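You operate a simulated robot arm through the tools that you are given. There is no shell and no other tool.

The job below is to be done with a simulated two-armed robot. You get a single attempt, and the scene is never put back.

TASK
Carry the coil carton with both arms and set it on the rack top.

It is judged by the outcome, as a careful person would: the job done as asked, and still so three seconds after it is handed in. It fails if anything else is knocked over, pushed out of place, dropped, spilled or broken.

THE ROBOT
Two 7-joint arms with two-finger grippers on one trunk, on a base that moves. Base frame: it is fixed to the floor where the robot stands at the start and does not move with it; the origin is under the middle of the robot, x ahead of it, y to its left, z up; the surface under the hand at the start is at about z = 800. Units: mm, degrees, N and s.
The left shoulder is at the start at [41, 161, 1130], the right one opposite. With the tool pointing down near the work surface each hand reaches from about 280 to 740 mm from the robot's upright axis, wherever it stands, measured 20 degrees to its own side. Places, roughly: rack top [400, 4000, 1200]. Payload 2.45 kg a hand.
The tool frame of a hand sits at the grasp point between the pads (the TCP): z along the fingers, y along the line on which they close. The tips reach 26 mm beyond it. The gripper opens to 96 mm; its body begins 69 mm behind the TCP.
Orientation is told as [roll, pitch, yaw] about the base's x, y, z axes, in that order, counted from this pose: with the fingers straight down and closing along the base's y, the tool's x points along the base's -x, its y along +y and its z along -z.

THE INTERFACE
- The arms move only by the tool move_arm. It takes "left_commands", "right_commands" or both (then of equal length, played together; a hand with none holds still); each is a list of rows, each a list of 7 numbers: the finger opening in mm, from 0 to 96, then the shift along the base's x, y, z in mm, then the turn, a rotation vector about the base's x, y, z in degrees. In form: [[hand, dx, dy, dz, ax, ay, az], ...]. A call has 1 to 20 rows; each row shifts and turns the commanded pose from where the row before left it. Rows are played at 5 a second. More than 50 mm and 8.6 degrees between two rows, or a gripper value outside its range, and nothing of the call is played. A pose out of reach is approached as far as the arm can. The call stops where the force on the tool passes 40 N (or 10 N more than at its start, if that is more) or the arm is blocked; 0.2 s more then pass. The fingers move at their own pace (about 119.9 mm/s each) and stop on an object; they squeeze with about 38 N. The grip force told is the motor's: it shows also when the fingers shut on nothing. Time passes only in rows, and 0.2 s behind the last, so rows that do not move let the fingers close. It gives the time, the measured TCP pose, the force on the tool (base axes), the opening and the grip force at its end, in the units of the frame above (readings bear some noise), with the torque about the TCP (base axes, N m) and any sound that the robot's microphone picked up, and new pictures: "pictures" is both (left out), scene, wrist or none (wrist: the cameras of the hands that moved).
- Cameras (640 x 400 px; columns grow to the right, rows downward): "scene" is now at [96.1, -18.3, 1587.8]; the picture's right is [-0.28, -0.96, 0.00], its down [-0.86, 0.25, -0.45] and it looks along [0.44, -0.13, -0.89] (base axes); focal length 292 px, centre (320, 200). "left" rides on the left gripper at [82, -3, -98] in its tool frame; the picture's right is [0.04, 1.00, 0.00], its down [-0.73, 0.03, -0.68] and it looks along [-0.68, 0.03, 0.73] (tool axes); focal length 256 px, centre (320, 200). "right" rides on the right gripper at [82, 3, -98] in its tool frame; the picture's right is [-0.04, 1.00, 0.00], its down [-0.73, -0.03, -0.68] and it looks along [-0.68, -0.03, 0.73] (tool axes); focal length 256 px, centre (320, 200). There is no depth. A picture from a camera that has moved, and an enlarged one, comes with that camera's place and axes in the base frame and with its lens.
- raise_lower(by): moves the trunk up (or, below 0, down) by that many mm; the arms and the scene camera ride with it, the base frame stays. It gives what a move gives, with no picture.
- steer(legs): drives the robot by 1 to 6 legs, each [ahead, left, turn to the left] in mm, mm and degrees, along the robot's own axes; the way and the turn of a leg run together, so that a leg with both is an arc; at most 1500 mm and 180 degrees a leg. The arms and the cameras ride along, it lands a little off, and it stops where it bumps. It gives what a move gives, and a new picture of the scene camera.
- head_to(pan, tilt): turns the head with the scene camera to pan (to the left, within 120 degrees either way) and tilt (down, from -29 to 69), counted from straight ahead of the robot (the tilt from the chest, where the trunk bows). It gives what a move gives, and a new picture of the scene camera.
- enlarge(camera, box): a new picture of the part [left, top, right, bottom] of that camera's present view, enlarged. It takes no simulated time.
- close_job(): hands the job in; it is judged then, once.

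Places have to be worked out from the pictures, the camera data and where the tool is seen. Open the grippers and draw the arms clear of the work before you hand the job in, unless the task says otherwise.

The tools are called after "Emit:" as name(argument=value, ...) on one line, values as JSON. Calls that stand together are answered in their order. move_arm: Moves the arms, as the interface text tells. Its arguments: {"type":"object","properties":{"left_commands":{"type":"array"},"right_commands":{"type":"array"},"pictures":{"type":"string","enum":["both","scene","wrist","none"]}},"required":[]} The other tools are called the same way: raise_lower (by) moves the trunk up or down; steer (legs) drives the base; head_to (pan, tilt) turns the head that bears the scene camera; enlarge (camera, box) takes an enlarged picture of a part of a camera's view; close_job () hands the job in.

At the start:

```text
clock: 0.0
left_ee_pos: [438.8, 111.0, 1086.4]
left_ee_rot: [-0.1, 0.1, 0.0]
left_wrist_force: [0.2, -0.2, -0.1]
left_wrist_torque: [-0.01, -0.03, 0.02]
left_finger_gap: 95.9
left_grasp_force: 0.0
right_ee_pos: [340.9, -173.2, 1098.4]
right_ee_rot: [0.0, 0.1, 0.1]
right_wrist_force: [0.4, -0.7, -0.4]
right_wrist_torque: [0.0, 0.03, 0.02]
right_finger_gap: 95.9
right_grasp_force: 0.0
trunk travel left (down, up): [-300.0, 267.0]
robot x, y, heading: [-0.4, 1.4, -0.3]
head pan, tilt (commanded): [-16.0, 62.8]
```

scene: 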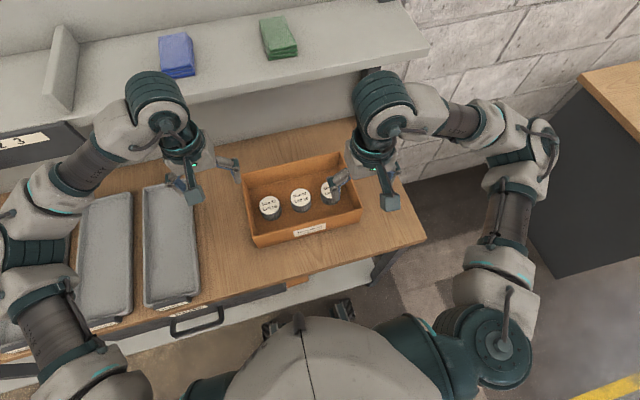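
right: 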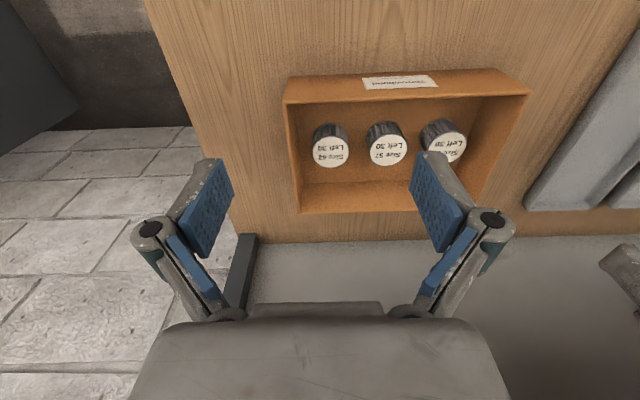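
left: 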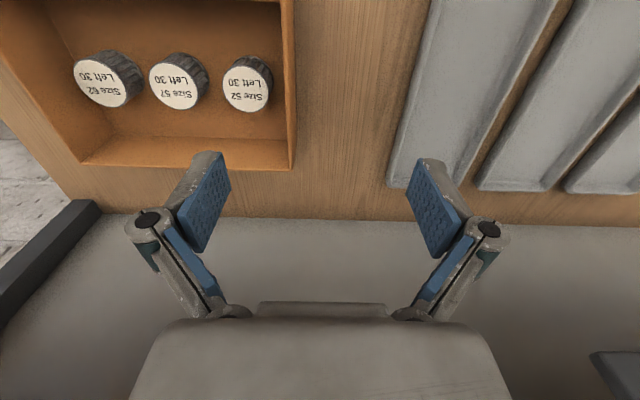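

The pictures show an open orange box with three labelled jars on the bench, but I need to check whether this is the coil carton. I enlarge the labels.

Emit:
enlarge(camera="scene", box=[220, 140, 400, 260])

Emit:
enlarge(camera="right", box=[270, 50, 550, 225])

Emit:
enlarge(camera="scene", box=[0, 100, 240, 360])

```text
3.33 times, centred on (310, 200) of scene
camera zoom: at [96.1, -18.3, 1587.8], right [-0.28, -0.96, 0.0], down [-0.86, 0.25, -0.45], along [0.44, -0.13, -0.89], focal length 974 px, centre (353, 200)
```

zoom: 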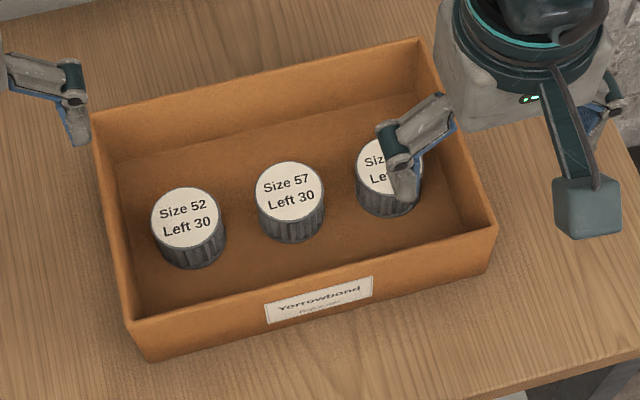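

```text
2.29 times, centred on (410, 138) of right
camera zoom: at [258.7, -169.3, 1198.1], right [0.04, 1.0, 0.0], down [0.73, -0.03, 0.68], along [0.68, -0.03, -0.73], focal length 585 px, centre (114, 343)
```

zoom: 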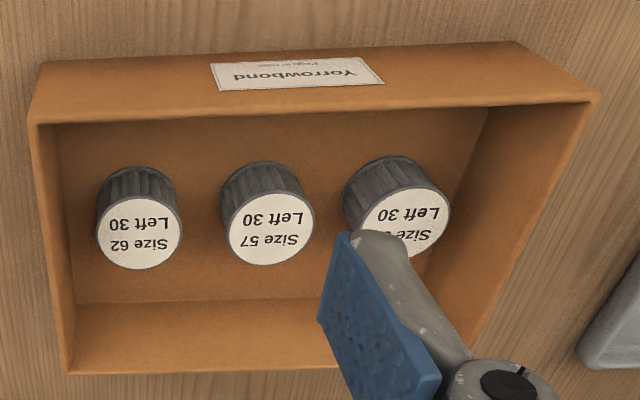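

```text
1.54 times, centred on (120, 230) of scene
camera zoom: at [96.1, -18.3, 1587.8], right [-0.28, -0.96, 0.0], down [-0.86, 0.25, -0.45], along [0.44, -0.13, -0.89], focal length 449 px, centre (628, 154)
```

zoom: 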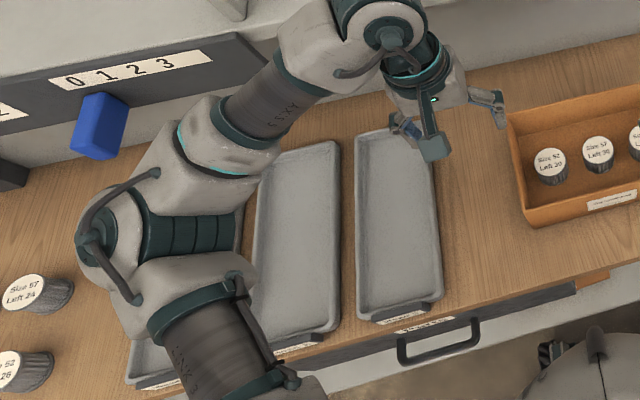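

The box on the bench is "Yorrowband / Pegs in case" or the like, and not clearly a coil carton. I look around for a coil carton and the rack.

Emit:
head_to(pan=60, tilt=20)

Emit:
head_to(pan=110, tilt=15)

Emit:
head_to(pan=-60, tilt=20)

Emit:
head_to(pan=0, tilt=30)

```text
clock: 1.5
left_ee_pos: [435.3, 111.4, 1088.6]
left_ee_rot: [0.0, -0.1, -0.1]
left_wrist_force: [0.1, 0.1, 0.1]
left_wrist_torque: [-0.04, 0.03, 0.0]
left_finger_gap: 96.1
left_grasp_force: 0.0
right_ee_pos: [338.6, -173.7, 1100.7]
right_ee_rot: [-0.1, -0.2, -0.1]
right_wrist_force: [0.5, -0.1, -1.1]
right_wrist_torque: [0.03, 0.0, 0.01]
right_finger_gap: 96.3
right_grasp_force: 0.0
trunk travel left (down, up): [-300.0, 267.0]
robot x, y, heading: [1.8, -4.2, 0.1]
head pan, tilt (commanded): [60.0, 20.0]
camera scene: at [82.1, 79.9, 1649.2], right [0.87, -0.5, 0.0], down [-0.18, -0.3, -0.94], along [0.47, 0.81, -0.34], focal length 292 px, centre (320, 200)
```

scene: 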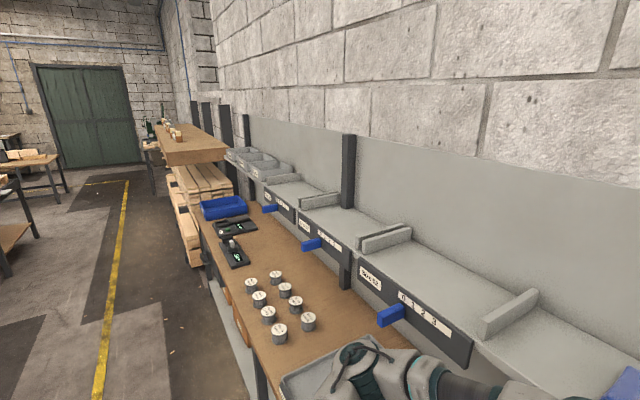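

```text
clock: 2.7
left_ee_pos: [436.3, 110.8, 1089.2]
left_ee_rot: [0.0, -0.1, -0.1]
left_wrist_force: [0.5, 0.2, -0.6]
left_wrist_torque: [0.01, 0.01, 0.02]
left_finger_gap: 96.3
left_grasp_force: 0.1
right_ee_pos: [337.4, -173.8, 1099.9]
right_ee_rot: [-0.1, -0.1, 0.1]
right_wrist_force: [0.0, -0.6, -0.7]
right_wrist_torque: [-0.02, 0.01, 0.02]
right_finger_gap: 96.0
right_grasp_force: 0.1
trunk travel left (down, up): [-300.0, 267.0]
robot x, y, heading: [0.7, 3.1, 0.2]
head pan, tilt (commanded): [110.0, 15.0]
camera scene: at [3.5, 87.1, 1657.7], right [0.94, 0.34, 0.0], down [0.08, -0.24, -0.97], along [-0.33, 0.91, -0.26], focal length 292 px, centre (320, 200)
```

scene: 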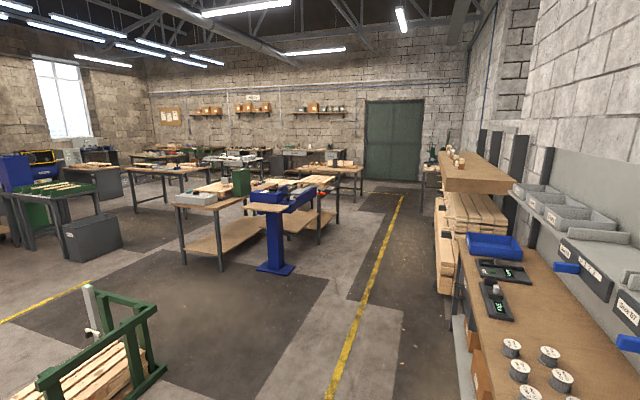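

```text
clock: 5.2
left_ee_pos: [436.2, 111.5, 1087.4]
left_ee_rot: [0.0, -0.1, -0.1]
left_wrist_force: [0.2, 0.0, -0.1]
left_wrist_torque: [0.01, 0.02, -0.03]
left_finger_gap: 96.1
left_grasp_force: 0.0
right_ee_pos: [337.8, -172.9, 1100.8]
right_ee_rot: [0.0, -0.1, 0.0]
right_wrist_force: [1.0, -0.5, -0.5]
right_wrist_torque: [-0.02, 0.02, 0.0]
right_finger_gap: 96.0
right_grasp_force: 0.0
trunk travel left (down, up): [-300.0, 267.0]
robot x, y, heading: [1.3, -0.3, -0.2]
head pan, tilt (commanded): [-60.0, 20.0]
camera scene: at [82.0, -81.5, 1649.2], right [-0.87, -0.5, 0.0], down [-0.17, 0.3, -0.94], along [0.47, -0.81, -0.34], focal length 292 px, centre (320, 200)
```

scene: 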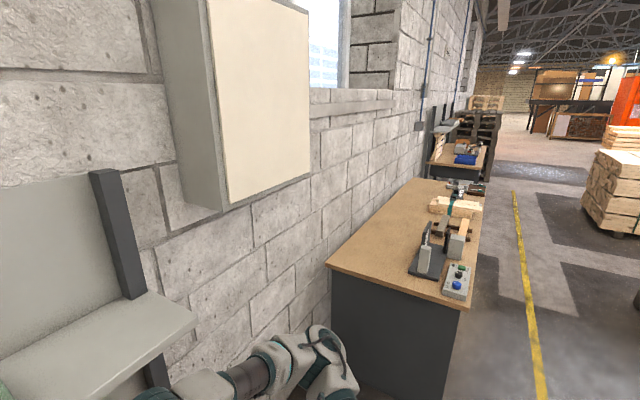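

```text
clock: 6.5
left_ee_pos: [435.2, 111.7, 1089.9]
left_ee_rot: [0.0, -0.1, 0.0]
left_wrist_force: [0.0, -0.4, -0.6]
left_wrist_torque: [-0.01, 0.0, -0.02]
left_finger_gap: 95.9
left_grasp_force: 0.1
right_ee_pos: [338.7, -171.3, 1101.2]
right_ee_rot: [0.0, -0.1, 0.0]
right_wrist_force: [0.4, -1.4, 0.4]
right_wrist_torque: [0.01, -0.01, -0.01]
right_finger_gap: 96.0
right_grasp_force: 0.1
trunk travel left (down, up): [-300.0, 267.0]
robot x, y, heading: [-1.1, 2.3, -0.1]
head pan, tilt (commanded): [0.0, 30.0]
camera scene: at [125.8, -0.9, 1633.0], right [0.0, -1.0, 0.0], down [-0.5, 0.0, -0.86], along [0.86, 0.0, -0.5], focal length 292 px, centre (320, 200)
```

scene: 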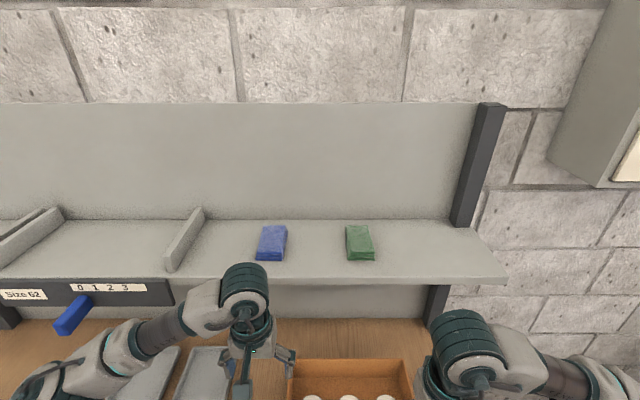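

The rack is the wooden-topped stand past the bench's left end; next I look closely at that rack and at the left part of the bench, and check the label on the box.

Emit:
head_to(pan=-10, tilt=60)

Emit:
enlarge(camera="scene", box=[240, 200, 340, 262])

Emit:
head_to(pan=75, tilt=15)

Emit:
enlarge(camera="scene", box=[160, 100, 360, 225])

```text
clock: 7.5
left_ee_pos: [435.2, 110.7, 1088.9]
left_ee_rot: [0.0, -0.1, 0.0]
left_wrist_force: [0.4, 0.5, -1.0]
left_wrist_torque: [-0.02, 0.02, 0.0]
left_finger_gap: 96.1
left_grasp_force: 0.0
right_ee_pos: [338.2, -172.3, 1100.5]
right_ee_rot: [0.0, -0.1, 0.0]
right_wrist_force: [0.2, 0.0, -0.1]
right_wrist_torque: [-0.01, -0.03, 0.03]
right_finger_gap: 96.3
right_grasp_force: 0.1
trunk travel left (down, up): [-300.0, 267.0]
robot x, y, heading: [1.2, -3.5, -0.1]
head pan, tilt (commanded): [-10.0, 60.0]
camera scene: at [100.9, -12.3, 1591.0], right [-0.17, -0.98, 0.0], down [-0.85, 0.15, -0.5], along [0.49, -0.09, -0.87], focal length 292 px, centre (320, 200)
```

scene: 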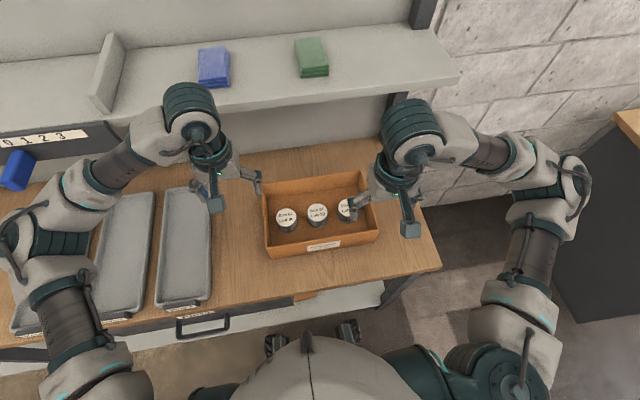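

```text
6.40 times, centred on (290, 231) of scene
camera zoom: at [100.9, -12.3, 1591.0], right [-0.17, -0.98, 0.0], down [-0.85, 0.15, -0.5], along [0.49, -0.09, -0.87], focal length 1869 px, centre (512, 2)
```

zoom: 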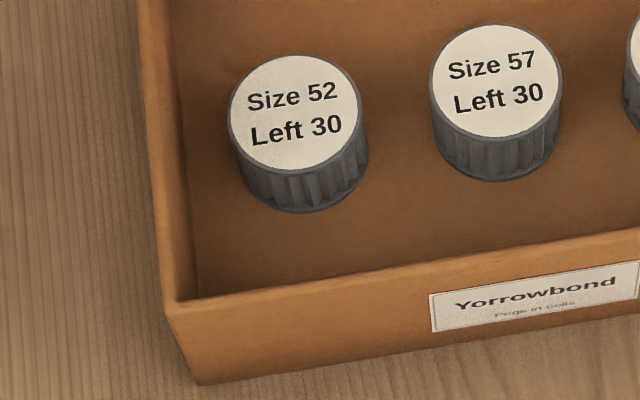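

```text
clock: 9.1
left_ee_pos: [435.6, 109.9, 1089.6]
left_ee_rot: [0.0, -0.1, 0.0]
left_wrist_force: [0.0, 0.2, 0.4]
left_wrist_torque: [0.03, 0.06, 0.0]
left_finger_gap: 96.3
left_grasp_force: 0.0
right_ee_pos: [340.1, -173.1, 1100.3]
right_ee_rot: [0.0, -0.1, 0.0]
right_wrist_force: [-0.3, 0.1, -0.4]
right_wrist_torque: [0.02, -0.01, 0.0]
right_finger_gap: 96.1
right_grasp_force: 0.0
trunk travel left (down, up): [-300.0, 267.0]
robot x, y, heading: [2.1, 0.0, -0.3]
head pan, tilt (commanded): [75.0, 15.0]
camera scene: at [59.7, 89.5, 1657.4], right [0.97, -0.26, 0.0], down [-0.07, -0.25, -0.97], along [0.25, 0.93, -0.26], focal length 292 px, centre (320, 200)
```

scene: 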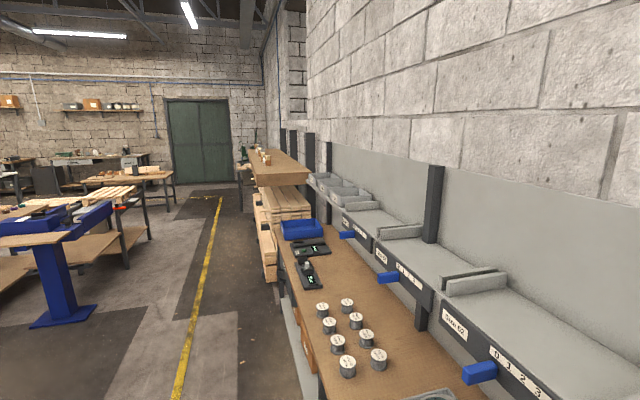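

```text
3.20 times, centred on (260, 162) of scene
camera zoom: at [59.7, 89.5, 1657.4], right [0.97, -0.26, 0.0], down [-0.07, -0.25, -0.97], along [0.25, 0.93, -0.26], focal length 935 px, centre (512, 320)
```

zoom: 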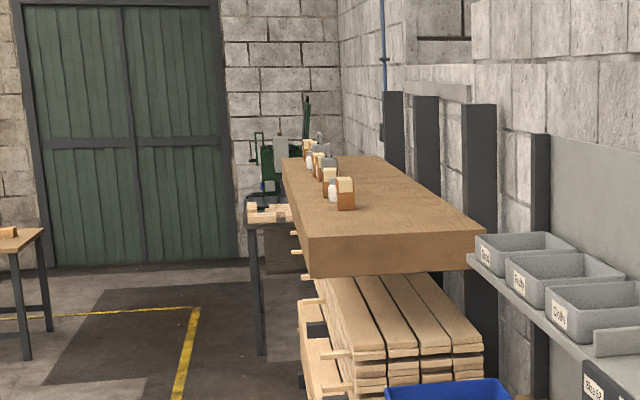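

The label reads "Yorrowbond – Pegs in coils", so this open box is the coil carton (roughly x 380–570, y −225–65, rim about z 890). I look back at it and enlarge to measure its corners, wall thickness and the coils inside.

Emit:
head_to(pan=-8, tilt=58)

Emit:
enlarge(camera="scene", box=[250, 155, 410, 255])

Emit:
enlarge(camera="left", box=[0, 0, 320, 200])

Emit:
enlarge(camera="right", box=[260, 40, 560, 228])

```text
clock: 10.7
left_ee_pos: [435.5, 110.8, 1088.1]
left_ee_rot: [-0.1, -0.1, 0.1]
left_wrist_force: [1.8, -0.1, 0.5]
left_wrist_torque: [-0.02, 0.01, 0.01]
left_finger_gap: 96.1
left_grasp_force: 0.1
right_ee_pos: [338.9, -174.0, 1099.6]
right_ee_rot: [0.1, -0.1, 0.0]
right_wrist_force: [0.7, -0.1, 0.0]
right_wrist_torque: [0.01, 0.01, 0.05]
right_finger_gap: 96.1
right_grasp_force: 0.0
trunk travel left (down, up): [-300.0, 267.0]
robot x, y, heading: [-1.1, 2.1, 0.2]
head pan, tilt (commanded): [-8.0, 58.0]
camera scene: at [103.5, -10.3, 1593.3], right [-0.14, -0.99, 0.0], down [-0.84, 0.12, -0.53], along [0.52, -0.07, -0.85], focal length 292 px, centre (320, 200)
```

scene: 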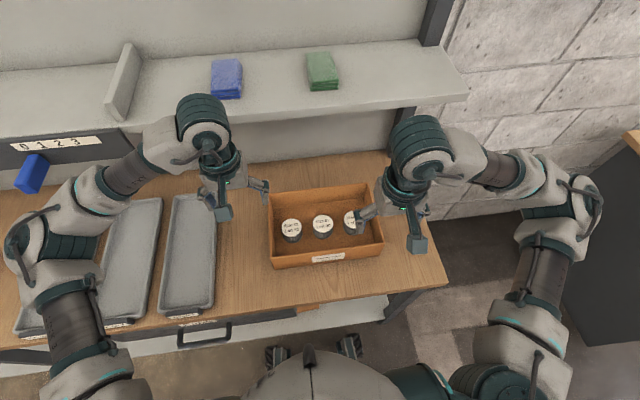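

```text
4.00 times, centred on (330, 205) of scene
camera zoom: at [103.5, -10.3, 1593.3], right [-0.14, -0.99, 0.0], down [-0.84, 0.12, -0.53], along [0.52, -0.07, -0.85], focal length 1168 px, centre (280, 180)
```

zoom: 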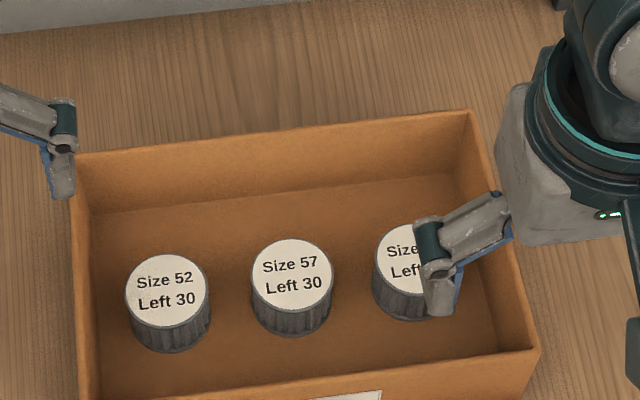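

```text
2.00 times, centred on (160, 100) of left
camera zoom: at [353.3, 107.6, 1185.4], right [-0.04, 1.0, 0.0], down [0.73, 0.03, 0.68], along [0.68, 0.03, -0.73], focal length 512 px, centre (640, 400)
```

zoom: 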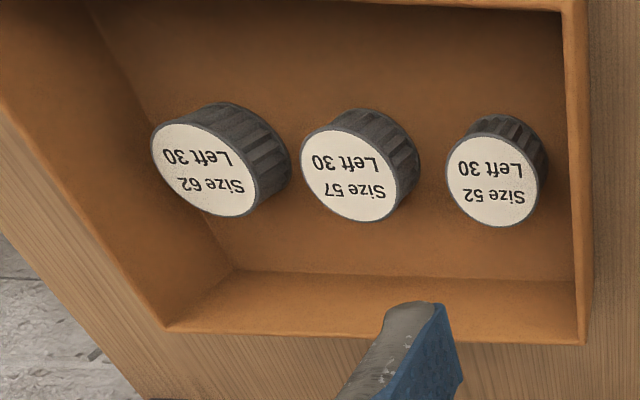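

```text
2.13 times, centred on (410, 134) of right
camera zoom: at [255.0, -169.3, 1199.0], right [0.04, 1.0, 0.0], down [0.73, -0.03, 0.68], along [0.68, -0.03, -0.73], focal length 545 px, centre (128, 340)
```

zoom: 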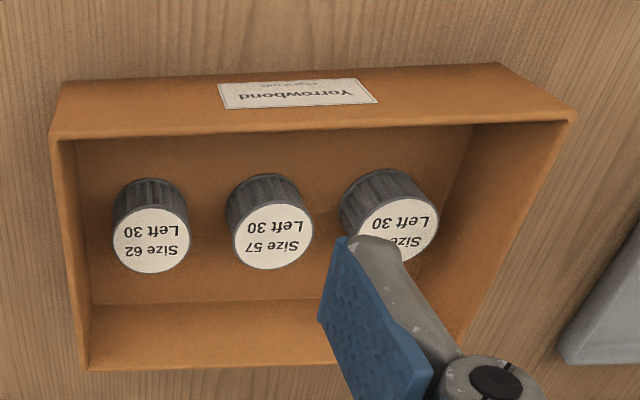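

Triangulating from the wrist and scene cameras, the carton rim is at z≈884 with outer x 383–579 and y −221–78. The coils stand at x≈477, y≈19, −71 and −162, with tops at z≈852. I check finger thickness and width before planning a diagonal wall grasp.

Emit:
enlarge(camera="right", box=[110, 140, 270, 330])

Emit:
enlarge(camera="right", box=[390, 130, 530, 330])

Emit:
enlarge(camera="scene", box=[180, 160, 290, 240])

```text
2.11 times, centred on (190, 235) of right
camera zoom: at [255.0, -169.3, 1199.0], right [0.04, 1.0, 0.0], down [0.73, -0.03, 0.68], along [0.68, -0.03, -0.73], focal length 539 px, centre (594, 126)
```

zoom: 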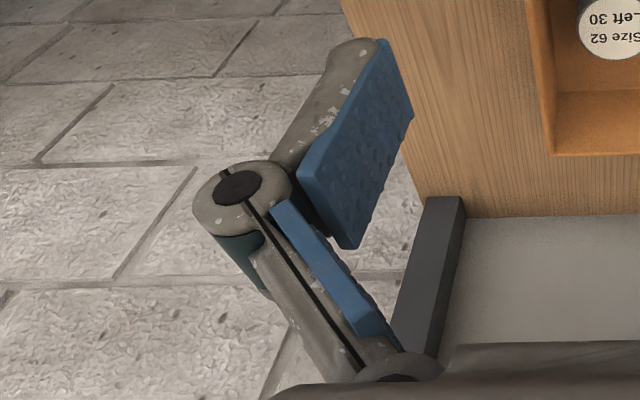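

```text
2.00 times, centred on (460, 230) of right
camera zoom: at [255.0, -169.3, 1199.0], right [0.04, 1.0, 0.0], down [0.73, -0.03, 0.68], along [0.68, -0.03, -0.73], focal length 512 px, centre (40, 140)
```

zoom: 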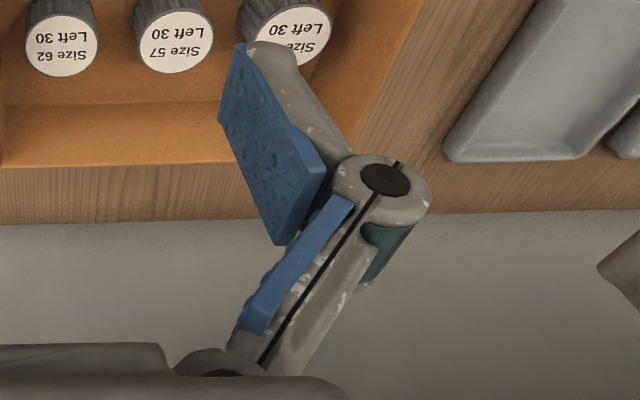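

```text
5.00 times, centred on (235, 200) of scene
camera zoom: at [103.5, -10.3, 1593.3], right [-0.14, -0.99, 0.0], down [-0.84, 0.12, -0.53], along [0.52, -0.07, -0.85], focal length 1460 px, centre (745, 200)
```

zoom: 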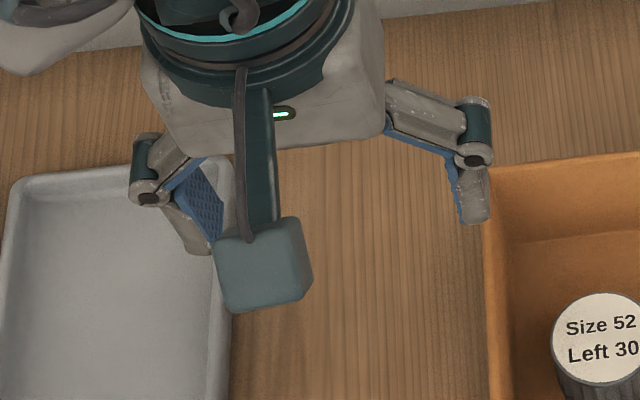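

The fingers are two-link, about 15 mm thick, with the knuckle some 34 mm behind the TCP, so gripping the side walls clear of the coils (left at x≈422, right at x≈540) keeps the grip line over the carton's centre. I move both hands above the walls with about 60 mm opening, to z≈940, and check.

Emit:
move_arm(left_commands=[[60, -2.7, -7.4, 0, 0, 0, 0], [60, -2.7, -7.4, 0, 0, 0, 0], [60, -2.7, -7.4, 0, 0, 0, 0], [60, -2.7, -7.4, 0, 0, 0, 0], [60, -2.7, -7.2, 0, 0, 0, 0], [60, 0, 0, -37, 0, 0, 0], [60, 0, 0, -37, 0, 0, 0], [60, 0, 0, -37, 0, 0, 0], [60, 0, 0, -37, 0, 0, 0], [60, 0, 0, 0, 0, 0, 0]], right_commands=[[60, 40.2, -8.6, 0, 0, 0, 0], [60, 40.2, -8.6, 0, 0, 0, 0], [60, 40.2, -8.6, 0, 0, 0, 0], [60, 40.2, -8.6, 0, 0, 0, 0], [60, 40.2, -8.6, 0, 0, 0, 0], [60, 0, 0, -40, 0, 0, 0], [60, 0, 0, -40, 0, 0, 0], [60, 0, 0, -40, 0, 0, 0], [60, 0, 0, -40, 0, 0, 0], [60, 0, 0, 0, 0, 0, 0]])

```text
clock: 11.8
left_ee_pos: [417.4, 76.2, 1093.3]
left_ee_rot: [0.2, -0.3, 0.0]
left_wrist_force: [-0.5, -0.8, 0.0]
left_wrist_torque: [0.0, 0.01, 0.02]
left_finger_gap: 60.2
left_grasp_force: 0.1
right_ee_pos: [505.8, -212.3, 1104.2]
right_ee_rot: [-0.5, 0.5, 0.7]
right_wrist_force: [0.0, -0.5, 0.7]
right_wrist_torque: [0.01, -0.02, 0.01]
right_finger_gap: 60.2
right_grasp_force: 0.0
trunk travel left (down, up): [-300.0, 267.0]
robot x, y, heading: [0.3, 0.6, 0.2]
head pan, tilt (commanded): [-8.0, 58.0]
stopped in row 5 (right hand): the force on the tool passed its limit at 138 N (the readings are from after the stop); the commanded pose is now the measured one
camera scene: at [96.8, -12.3, 1594.0], right [-0.14, -0.99, 0.0], down [-0.84, 0.12, -0.53], along [0.52, -0.07, -0.85], focal length 292 px, centre (320, 200)
camera right: at [423.5, -207.7, 1202.0], right [0.03, 1.0, -0.01], down [0.74, -0.02, 0.67], along [0.67, -0.03, -0.74], focal length 256 px, centre (320, 200)
camera left: at [334.9, 73.1, 1188.2], right [-0.04, 1.0, 0.0], down [0.73, 0.03, 0.68], along [0.68, 0.03, -0.73], focal length 256 px, centre (320, 200)
```

scene: 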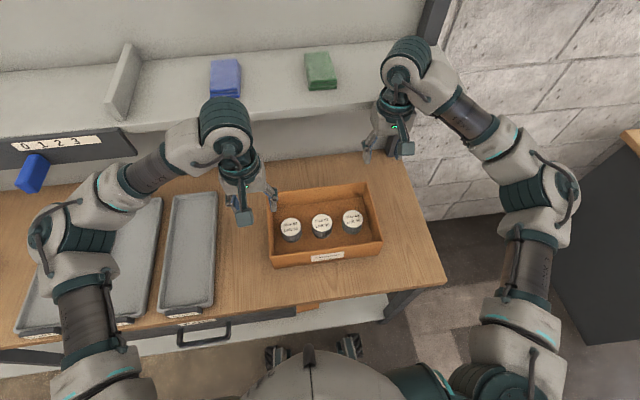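
right: 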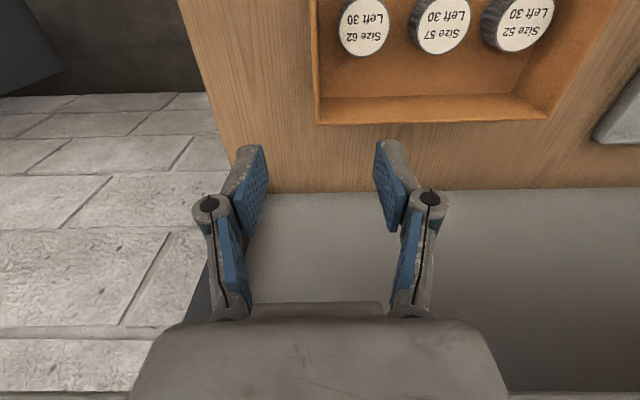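
left: 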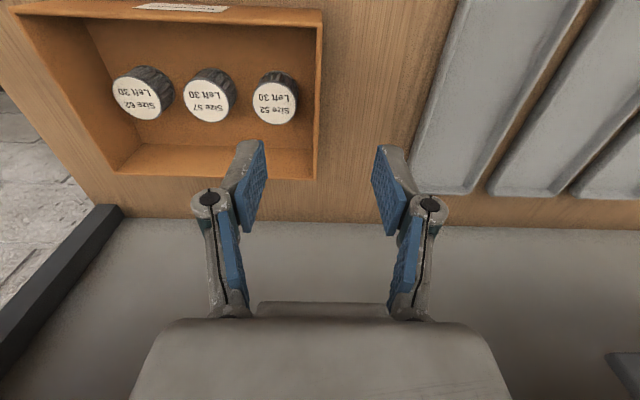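

The right hand touched something at x≈506 while still high — most likely the shelf's front edge met the gripper body. I back it off toward me, then look whether anything shifted and where the shelf edge is.

Emit:
move_arm(right_commands=[[60, -20, 0, 0, 0, 0, 0], [60, -25, 0, 0, 0, 0, 0], [60, 0, 0, 0, 0, 0, 0]], pictures="both")

Emit:
enlarge(camera="scene", box=[180, 30, 500, 230])

Emit:
head_to(pan=-8, tilt=35)

```text
clock: 12.6
left_ee_pos: [422.4, 77.2, 1089.2]
left_ee_rot: [0.0, -0.1, 0.0]
left_wrist_force: [0.4, -1.0, -0.5]
left_wrist_torque: [0.0, 0.0, -0.01]
left_finger_gap: 60.0
left_grasp_force: 0.1
right_ee_pos: [466.0, -212.9, 1099.5]
right_ee_rot: [-0.3, 0.8, 0.6]
right_wrist_force: [0.8, -0.4, -0.6]
right_wrist_torque: [-0.01, -0.01, 0.0]
right_finger_gap: 59.9
right_grasp_force: 0.0
trunk travel left (down, up): [-300.0, 267.0]
robot x, y, heading: [1.2, 0.4, -0.0]
head pan, tilt (commanded): [-8.0, 58.0]
camera scene: at [106.3, -12.0, 1593.0], right [-0.14, -0.99, 0.0], down [-0.84, 0.12, -0.52], along [0.52, -0.07, -0.85], focal length 292 px, centre (320, 200)
camera right: at [384.0, -209.3, 1199.1], right [0.03, 1.0, -0.01], down [0.74, -0.02, 0.67], along [0.67, -0.03, -0.74], focal length 256 px, centre (320, 200)
```

scene: 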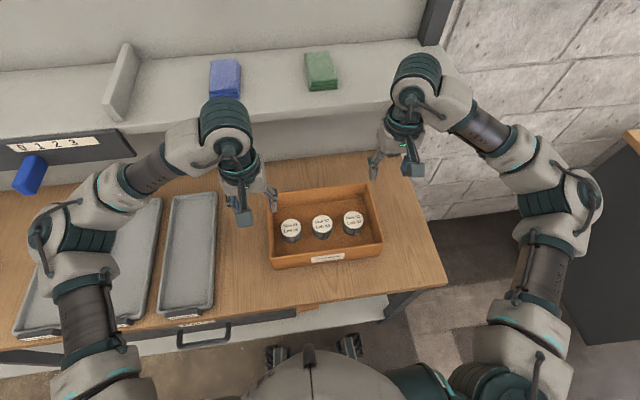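
right: 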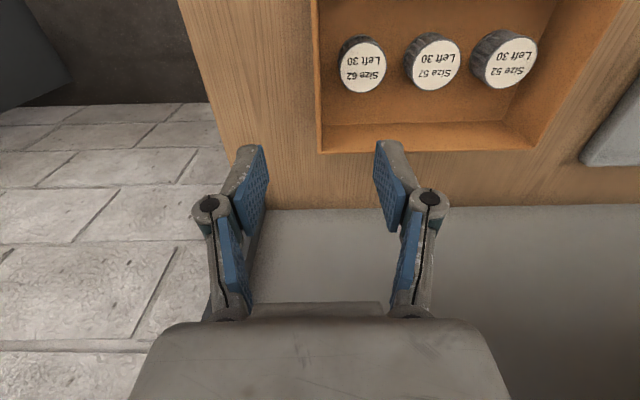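

```text
2.00 times, centred on (340, 130) of scene
camera zoom: at [106.3, -12.0, 1593.0], right [-0.14, -0.99, 0.0], down [-0.84, 0.12, -0.52], along [0.52, -0.07, -0.85], focal length 584 px, centre (280, 340)
```

zoom: 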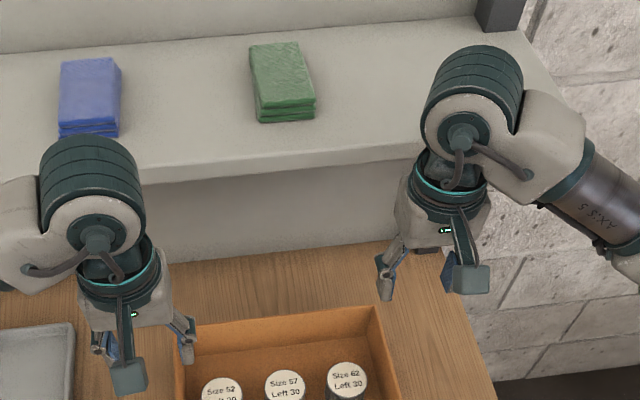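

```text
clock: 13.5
left_ee_pos: [420.5, 79.5, 1089.3]
left_ee_rot: [0.1, -0.3, 0.0]
left_wrist_force: [-0.3, 0.4, 0.7]
left_wrist_torque: [-0.01, 0.02, 0.02]
left_finger_gap: 59.9
left_grasp_force: 0.0
right_ee_pos: [465.1, -212.6, 1101.5]
right_ee_rot: [-0.4, 0.6, 0.6]
right_wrist_force: [0.4, -0.6, -1.1]
right_wrist_torque: [-0.02, 0.0, 0.0]
right_finger_gap: 60.1
right_grasp_force: 0.1
trunk travel left (down, up): [-300.0, 267.0]
robot x, y, heading: [-1.1, 1.0, -0.1]
head pan, tilt (commanded): [-8.0, 35.0]
camera scene: at [122.9, -13.6, 1625.1], right [-0.14, -0.99, 0.0], down [-0.57, 0.08, -0.82], along [0.81, -0.11, -0.58], focal length 292 px, centre (320, 200)
```

scene: 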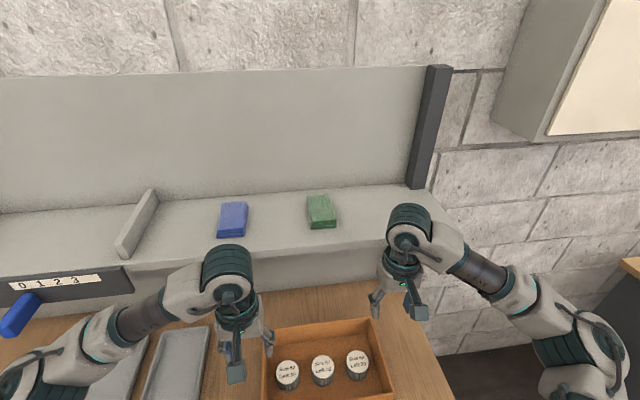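

Nothing on the shelf appears shifted, and the carton is unmoved. To find the shelf's position properly I raise the trunk (the hands are clear in front of the shelf edge) for a long vertical baseline, then view again.

Emit:
raise_lower(by=200)

Emit:
head_to(pan=-8, tilt=58)

Emit:
head_to(pan=75, tilt=20)

Emit:
enlarge(camera="scene", box=[210, 70, 370, 190])

```text
clock: 15.6
left_ee_pos: [421.0, 77.4, 1291.1]
left_ee_rot: [0.1, -0.3, 0.0]
left_wrist_force: [0.2, -0.4, -0.4]
left_wrist_torque: [0.0, 0.02, -0.01]
left_finger_gap: 59.9
left_grasp_force: 0.0
right_ee_pos: [465.5, -210.4, 1301.5]
right_ee_rot: [-0.4, 0.7, 0.6]
right_wrist_force: [0.8, 0.2, 0.1]
right_wrist_torque: [-0.02, 0.0, 0.02]
right_finger_gap: 59.9
right_grasp_force: 0.0
trunk travel left (down, up): [-500.0, 67.0]
robot x, y, heading: [1.0, -0.5, -0.1]
head pan, tilt (commanded): [-8.0, 35.0]
```

```text
clock: 16.5
left_ee_pos: [421.3, 76.0, 1290.6]
left_ee_rot: [0.1, -0.2, 0.0]
left_wrist_force: [-0.1, -0.4, 0.4]
left_wrist_torque: [-0.02, -0.01, -0.01]
left_finger_gap: 60.0
left_grasp_force: 0.0
right_ee_pos: [465.5, -210.6, 1301.5]
right_ee_rot: [-0.5, 0.9, 0.6]
right_wrist_force: [-1.4, -1.0, -0.9]
right_wrist_torque: [-0.05, 0.03, 0.04]
right_finger_gap: 60.2
right_grasp_force: 0.0
trunk travel left (down, up): [-500.0, 67.0]
robot x, y, heading: [4.1, -1.1, -0.2]
head pan, tilt (commanded): [-8.0, 58.0]
camera scene: at [57.5, -11.1, 1793.4], right [-0.14, -0.99, 0.0], down [-0.84, 0.12, -0.53], along [0.52, -0.07, -0.85], focal length 292 px, centre (320, 200)
```

scene: 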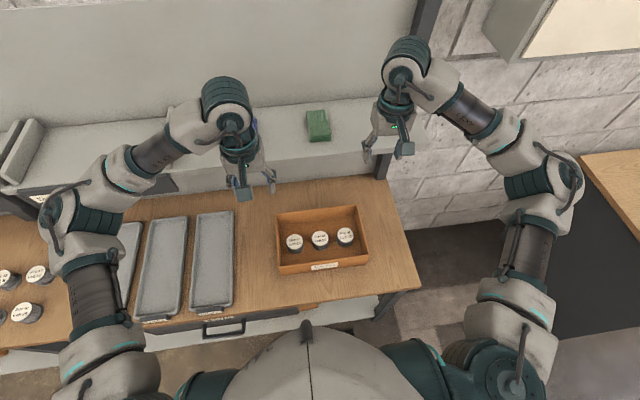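

```text
clock: 18.1
left_ee_pos: [420.8, 76.8, 1289.9]
left_ee_rot: [0.1, -0.2, 0.0]
left_wrist_force: [0.3, 0.4, 0.1]
left_wrist_torque: [0.02, 0.01, 0.01]
left_finger_gap: 60.1
left_grasp_force: 0.1
right_ee_pos: [464.8, -210.2, 1301.4]
right_ee_rot: [-0.4, 0.7, 0.5]
right_wrist_force: [0.5, -0.9, 0.5]
right_wrist_torque: [-0.02, -0.01, 0.0]
right_finger_gap: 60.0
right_grasp_force: 0.1
trunk travel left (down, up): [-500.0, 67.0]
robot x, y, heading: [-0.2, 0.4, 0.1]
head pan, tilt (commanded): [75.0, 20.0]
camera scene: at [13.7, 88.6, 1849.4], right [0.97, -0.26, 0.0], down [-0.09, -0.33, -0.94], along [0.24, 0.91, -0.34], focal length 292 px, centre (320, 200)
```

scene: 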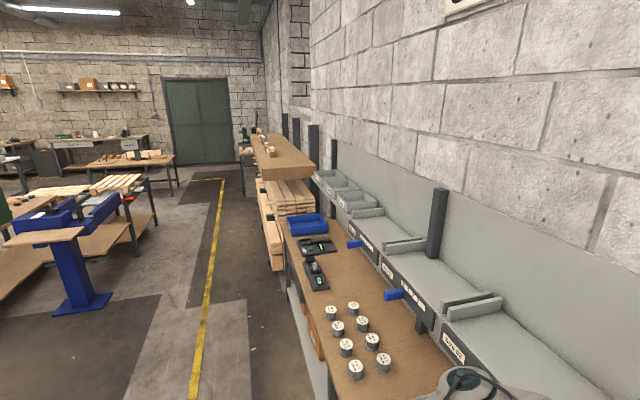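

```text
3.33 times, centred on (290, 130) of scene
camera zoom: at [13.7, 88.6, 1849.4], right [0.97, -0.26, 0.0], down [-0.09, -0.33, -0.94], along [0.24, 0.91, -0.34], focal length 974 px, centre (420, 433)
```

zoom: 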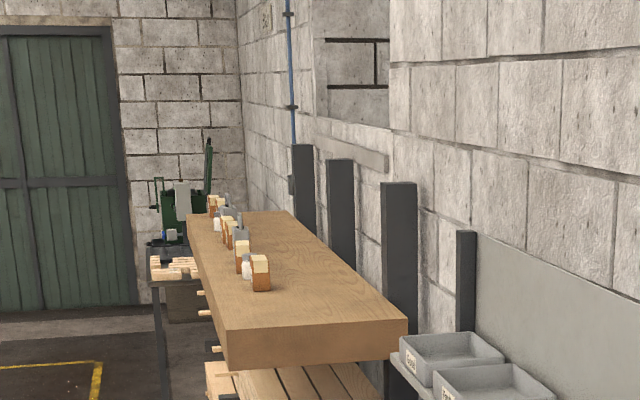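

The shelf top works out at about z≈1224 by triangulating the green cloth. I look back down and enlarge the shelf's front edge to find its x and its underside.

Emit:
head_to(pan=-8, tilt=58)

Emit:
enlarge(camera="scene", box=[240, 90, 440, 215])

Emit:
enlarge(camera="scene", box=[350, 30, 430, 170])

```text
clock: 19.6
left_ee_pos: [421.7, 77.9, 1289.8]
left_ee_rot: [0.0, -0.3, -0.1]
left_wrist_force: [0.3, 0.3, -0.2]
left_wrist_torque: [0.01, -0.01, -0.01]
left_finger_gap: 59.8
left_grasp_force: 0.1
right_ee_pos: [464.5, -211.0, 1301.3]
right_ee_rot: [-0.4, 0.7, 0.6]
right_wrist_force: [-0.4, 0.1, -0.9]
right_wrist_torque: [0.0, 0.02, 0.02]
right_finger_gap: 59.8
right_grasp_force: 0.1
trunk travel left (down, up): [-500.0, 67.0]
robot x, y, heading: [0.8, 0.6, -0.1]
head pan, tilt (commanded): [-8.0, 58.0]
camera scene: at [57.5, -11.0, 1793.4], right [-0.14, -0.99, 0.0], down [-0.84, 0.12, -0.53], along [0.52, -0.07, -0.85], focal length 292 px, centre (320, 200)
```

scene: 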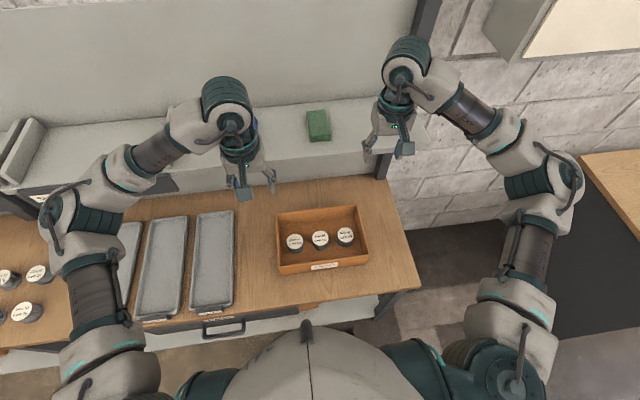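

```text
3.20 times, centred on (340, 152) of scene
camera zoom: at [57.5, -11.0, 1793.4], right [-0.14, -0.99, 0.0], down [-0.84, 0.12, -0.53], along [0.52, -0.07, -0.85], focal length 935 px, centre (256, 352)
```

zoom: 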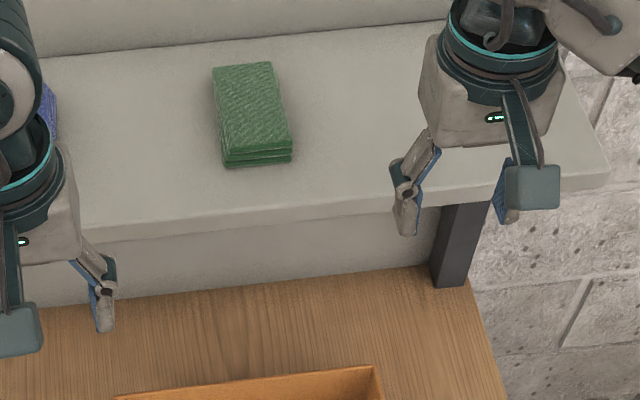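

```text
2.86 times, centred on (390, 100) of scene
camera zoom: at [57.5, -11.0, 1793.4], right [-0.14, -0.99, 0.0], down [-0.84, 0.12, -0.53], along [0.52, -0.07, -0.85], focal length 834 px, centre (120, 486)
```

zoom: 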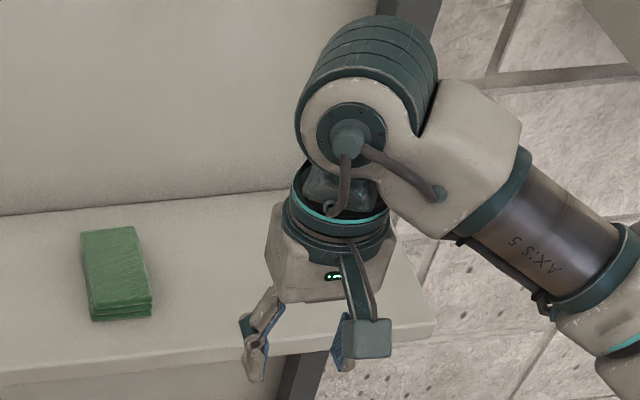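

Shelf front edge is at about x≈553, occupying z≈1193–1228, and the wrist joint tops out about 250 mm above the TCP. So when the hands are low they fit under the shelf. I lower the trunk, descend with the right hand at x≈465, and check before sliding it forward.

Emit:
raise_lower(by=-200)

Emit:
move_arm(left_commands=[[60, 0, -3, -40, 0, 0, 0], [60, 0, 0, -40, 0, 0, 0], [60, 0, 0, -40, 0, 0, 0], [60, 0, 0, -30, 0, 0, 0], [60, 0, 0, 0, 0, 0, 0]], right_commands=[[60, 0, -5, -40, 0.4, -0.7, -0.6], [60, 0, 0, -40, 0, 0, 0], [60, 0, 0, -40, 0, 0, 0], [60, 0, 0, -40, 0, 0, 0], [60, 0, 0, 0, 0, 0, 0]])

```text
clock: 21.8
left_ee_pos: [419.4, 77.7, 1091.6]
left_ee_rot: [0.0, -0.3, 0.0]
left_wrist_force: [0.6, 0.1, 1.0]
left_wrist_torque: [0.01, -0.01, 0.01]
left_finger_gap: 60.1
left_grasp_force: 0.1
right_ee_pos: [463.6, -209.4, 1101.1]
right_ee_rot: [-0.3, 0.6, 0.7]
right_wrist_force: [-0.1, 0.8, -0.3]
right_wrist_torque: [-0.02, -0.04, 0.01]
right_finger_gap: 59.9
right_grasp_force: 0.1
trunk travel left (down, up): [-300.0, 267.0]
robot x, y, heading: [2.1, 0.1, -0.1]
head pan, tilt (commanded): [-8.0, 58.0]
```

```text
clock: 23.0
left_ee_pos: [421.9, 74.9, 938.7]
left_ee_rot: [0.0, -0.3, 0.0]
left_wrist_force: [-0.3, -0.1, -0.5]
left_wrist_torque: [-0.01, -0.03, -0.02]
left_finger_gap: 59.9
left_grasp_force: 0.0
right_ee_pos: [465.6, -216.4, 941.7]
right_ee_rot: [0.0, -0.1, 0.1]
right_wrist_force: [0.6, -0.2, 0.0]
right_wrist_torque: [-0.01, 0.0, -0.02]
right_finger_gap: 59.8
right_grasp_force: 0.0
trunk travel left (down, up): [-300.0, 267.0]
robot x, y, heading: [4.2, 2.1, -0.0]
head pan, tilt (commanded): [-8.0, 58.0]
camera scene: at [103.1, -11.1, 1593.4], right [-0.14, -0.99, 0.0], down [-0.84, 0.12, -0.53], along [0.52, -0.07, -0.85], focal length 292 px, centre (320, 200)
camera right: at [381.7, -211.2, 1039.7], right [0.04, 1.0, 0.0], down [0.73, -0.03, 0.68], along [0.68, -0.03, -0.73], focal length 256 px, centre (320, 200)
camera left: at [339.5, 71.4, 1035.0], right [-0.04, 1.0, 0.0], down [0.73, 0.03, 0.68], along [0.68, 0.03, -0.73], focal length 256 px, centre (320, 200)
```

scene: 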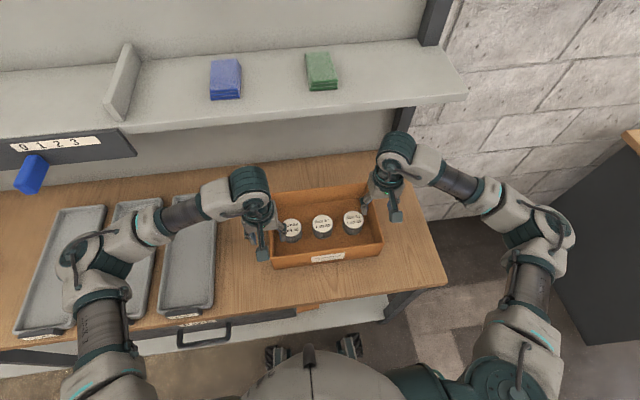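
right: 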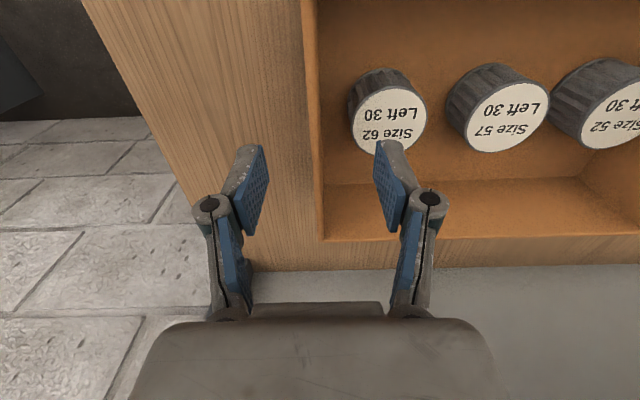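
left: 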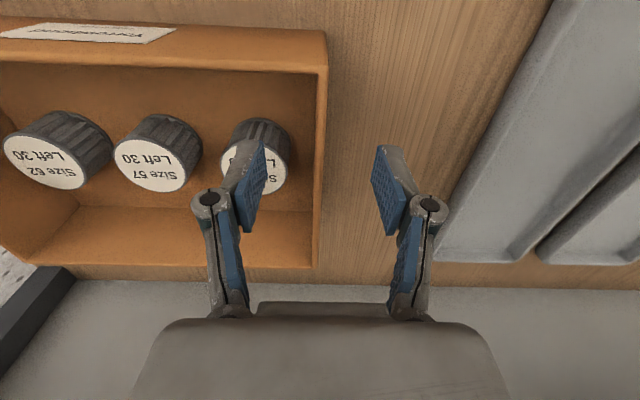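

Both hands straddle the side walls about centred. I lower the left hand to TCP z≈866, and take the right hand down to 890, forward under the shelf to x≈537, then down to 866.

Emit:
move_arm(left_commands=[[60, 0, -1, -15, 0, 0, 0], [60, 0, 0, -15, 0, 0, 0], [60, 0, 0, -15, 0, 0, 0], [60, 0, 0, -15, 0, 0, 0], [60, 0, 0, -12, 0, 0, 0], [60, 0, 0, 0, 0, 0, 0], [60, 0, 0, 0, 0, 0, 0], [60, 0, 0, 0, 0, 0, 0]], right_commands=[[60, 0, 0, -26, 0, 0, 0], [60, 0, 0, -26, 0, 0, 0], [60, 24, 0, 0, 0, 0, 0], [60, 24, 0, 0, 0, 0, 0], [60, 24, 0, 0, 0, 0, 0], [60, 0, 0, -12, 0, 0, 0], [60, 0, 0, -12, 0, 0, 0], [60, 0, 0, 0, 0, 0, 0]])

```text
clock: 24.8
left_ee_pos: [420.8, 73.2, 869.5]
left_ee_rot: [-0.1, -0.1, 0.0]
left_wrist_force: [0.5, -0.4, 0.6]
left_wrist_torque: [0.0, -0.02, 0.01]
left_finger_gap: 59.9
left_grasp_force: 0.1
right_ee_pos: [536.1, -213.5, 864.7]
right_ee_rot: [-0.1, 0.0, 0.0]
right_wrist_force: [-0.3, 0.4, 0.0]
right_wrist_torque: [-0.01, 0.01, 0.05]
right_finger_gap: 60.2
right_grasp_force: 0.1
trunk travel left (down, up): [-300.0, 267.0]
robot x, y, heading: [0.9, -3.1, -0.1]
head pan, tilt (commanded): [-8.0, 58.0]
camera scene: at [104.2, -10.7, 1593.3], right [-0.14, -0.99, 0.0], down [-0.84, 0.12, -0.53], along [0.52, -0.07, -0.85], focal length 292 px, centre (320, 200)
camera right: at [453.2, -209.8, 963.4], right [0.04, 1.0, 0.0], down [0.73, -0.03, 0.68], along [0.68, -0.03, -0.73], focal length 256 px, centre (320, 200)
camera left: at [338.9, 69.7, 965.5], right [-0.04, 1.0, 0.0], down [0.73, 0.03, 0.68], along [0.68, 0.03, -0.73], focal length 256 px, centre (320, 200)
```

scene: 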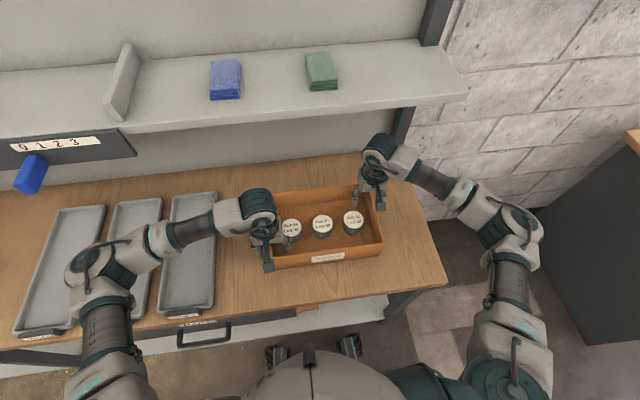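
right: 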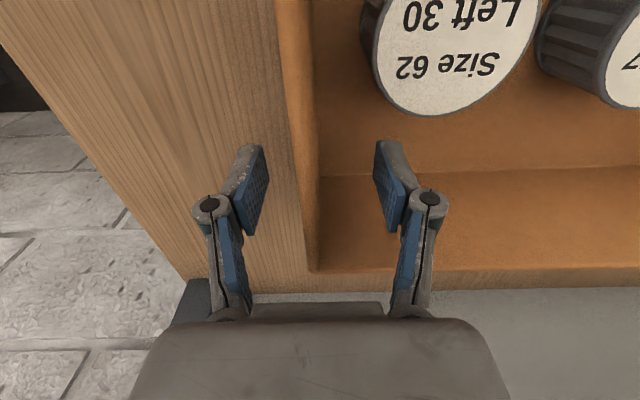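
left: 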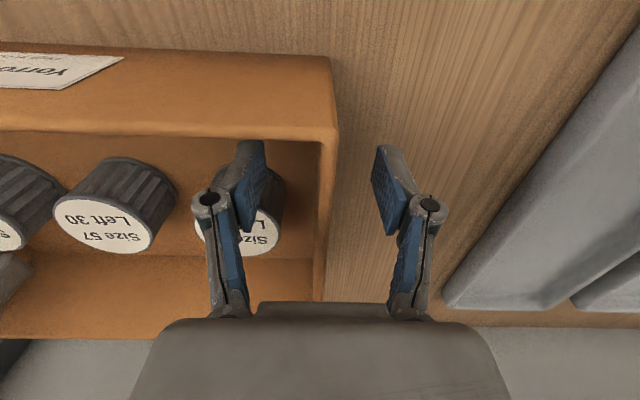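

The walls lie between the fingers, though the right wall seems a few mm to the −y side of centre. I enlarge both wrist views to centre the grips before closing.

Emit:
enlarge(camera="right", box=[200, 100, 440, 300])

Emit:
enlarge(camera="left", box=[200, 100, 440, 300])

Emit:
enlarge(camera="scene", box=[220, 120, 420, 280])

```text
2.00 times, centred on (320, 200) of right
camera zoom: at [453.2, -209.8, 963.4], right [0.04, 1.0, 0.0], down [0.73, -0.03, 0.68], along [0.68, -0.03, -0.73], focal length 512 px, centre (320, 200)
```

zoom: 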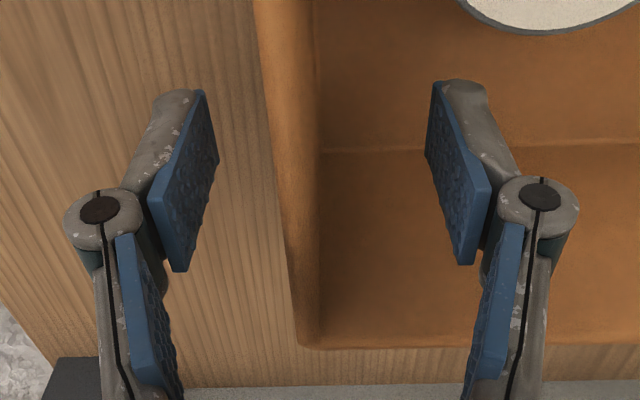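

```text
2.00 times, centred on (320, 200) of left
camera zoom: at [338.9, 69.7, 965.5], right [-0.04, 1.0, 0.0], down [0.73, 0.03, 0.68], along [0.68, 0.03, -0.73], focal length 512 px, centre (320, 200)
```

zoom: 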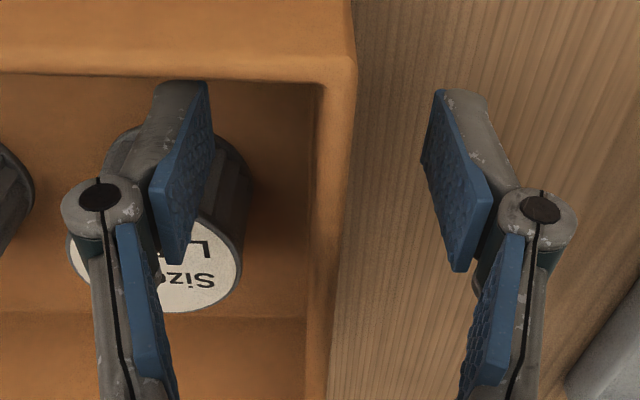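

```text
2.50 times, centred on (320, 200) of scene
camera zoom: at [104.2, -10.7, 1593.3], right [-0.14, -0.99, 0.0], down [-0.84, 0.12, -0.53], along [0.52, -0.07, -0.85], focal length 730 px, centre (320, 200)
```

zoom: 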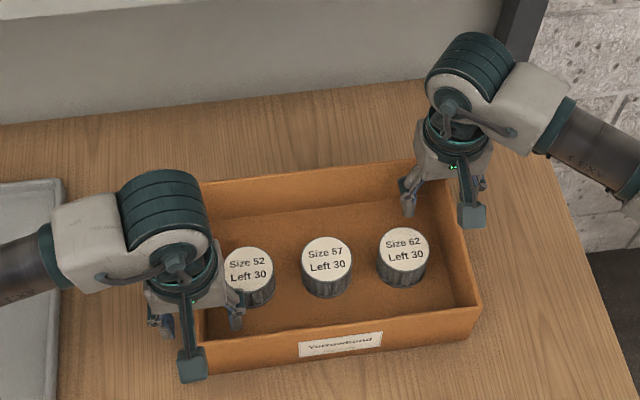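

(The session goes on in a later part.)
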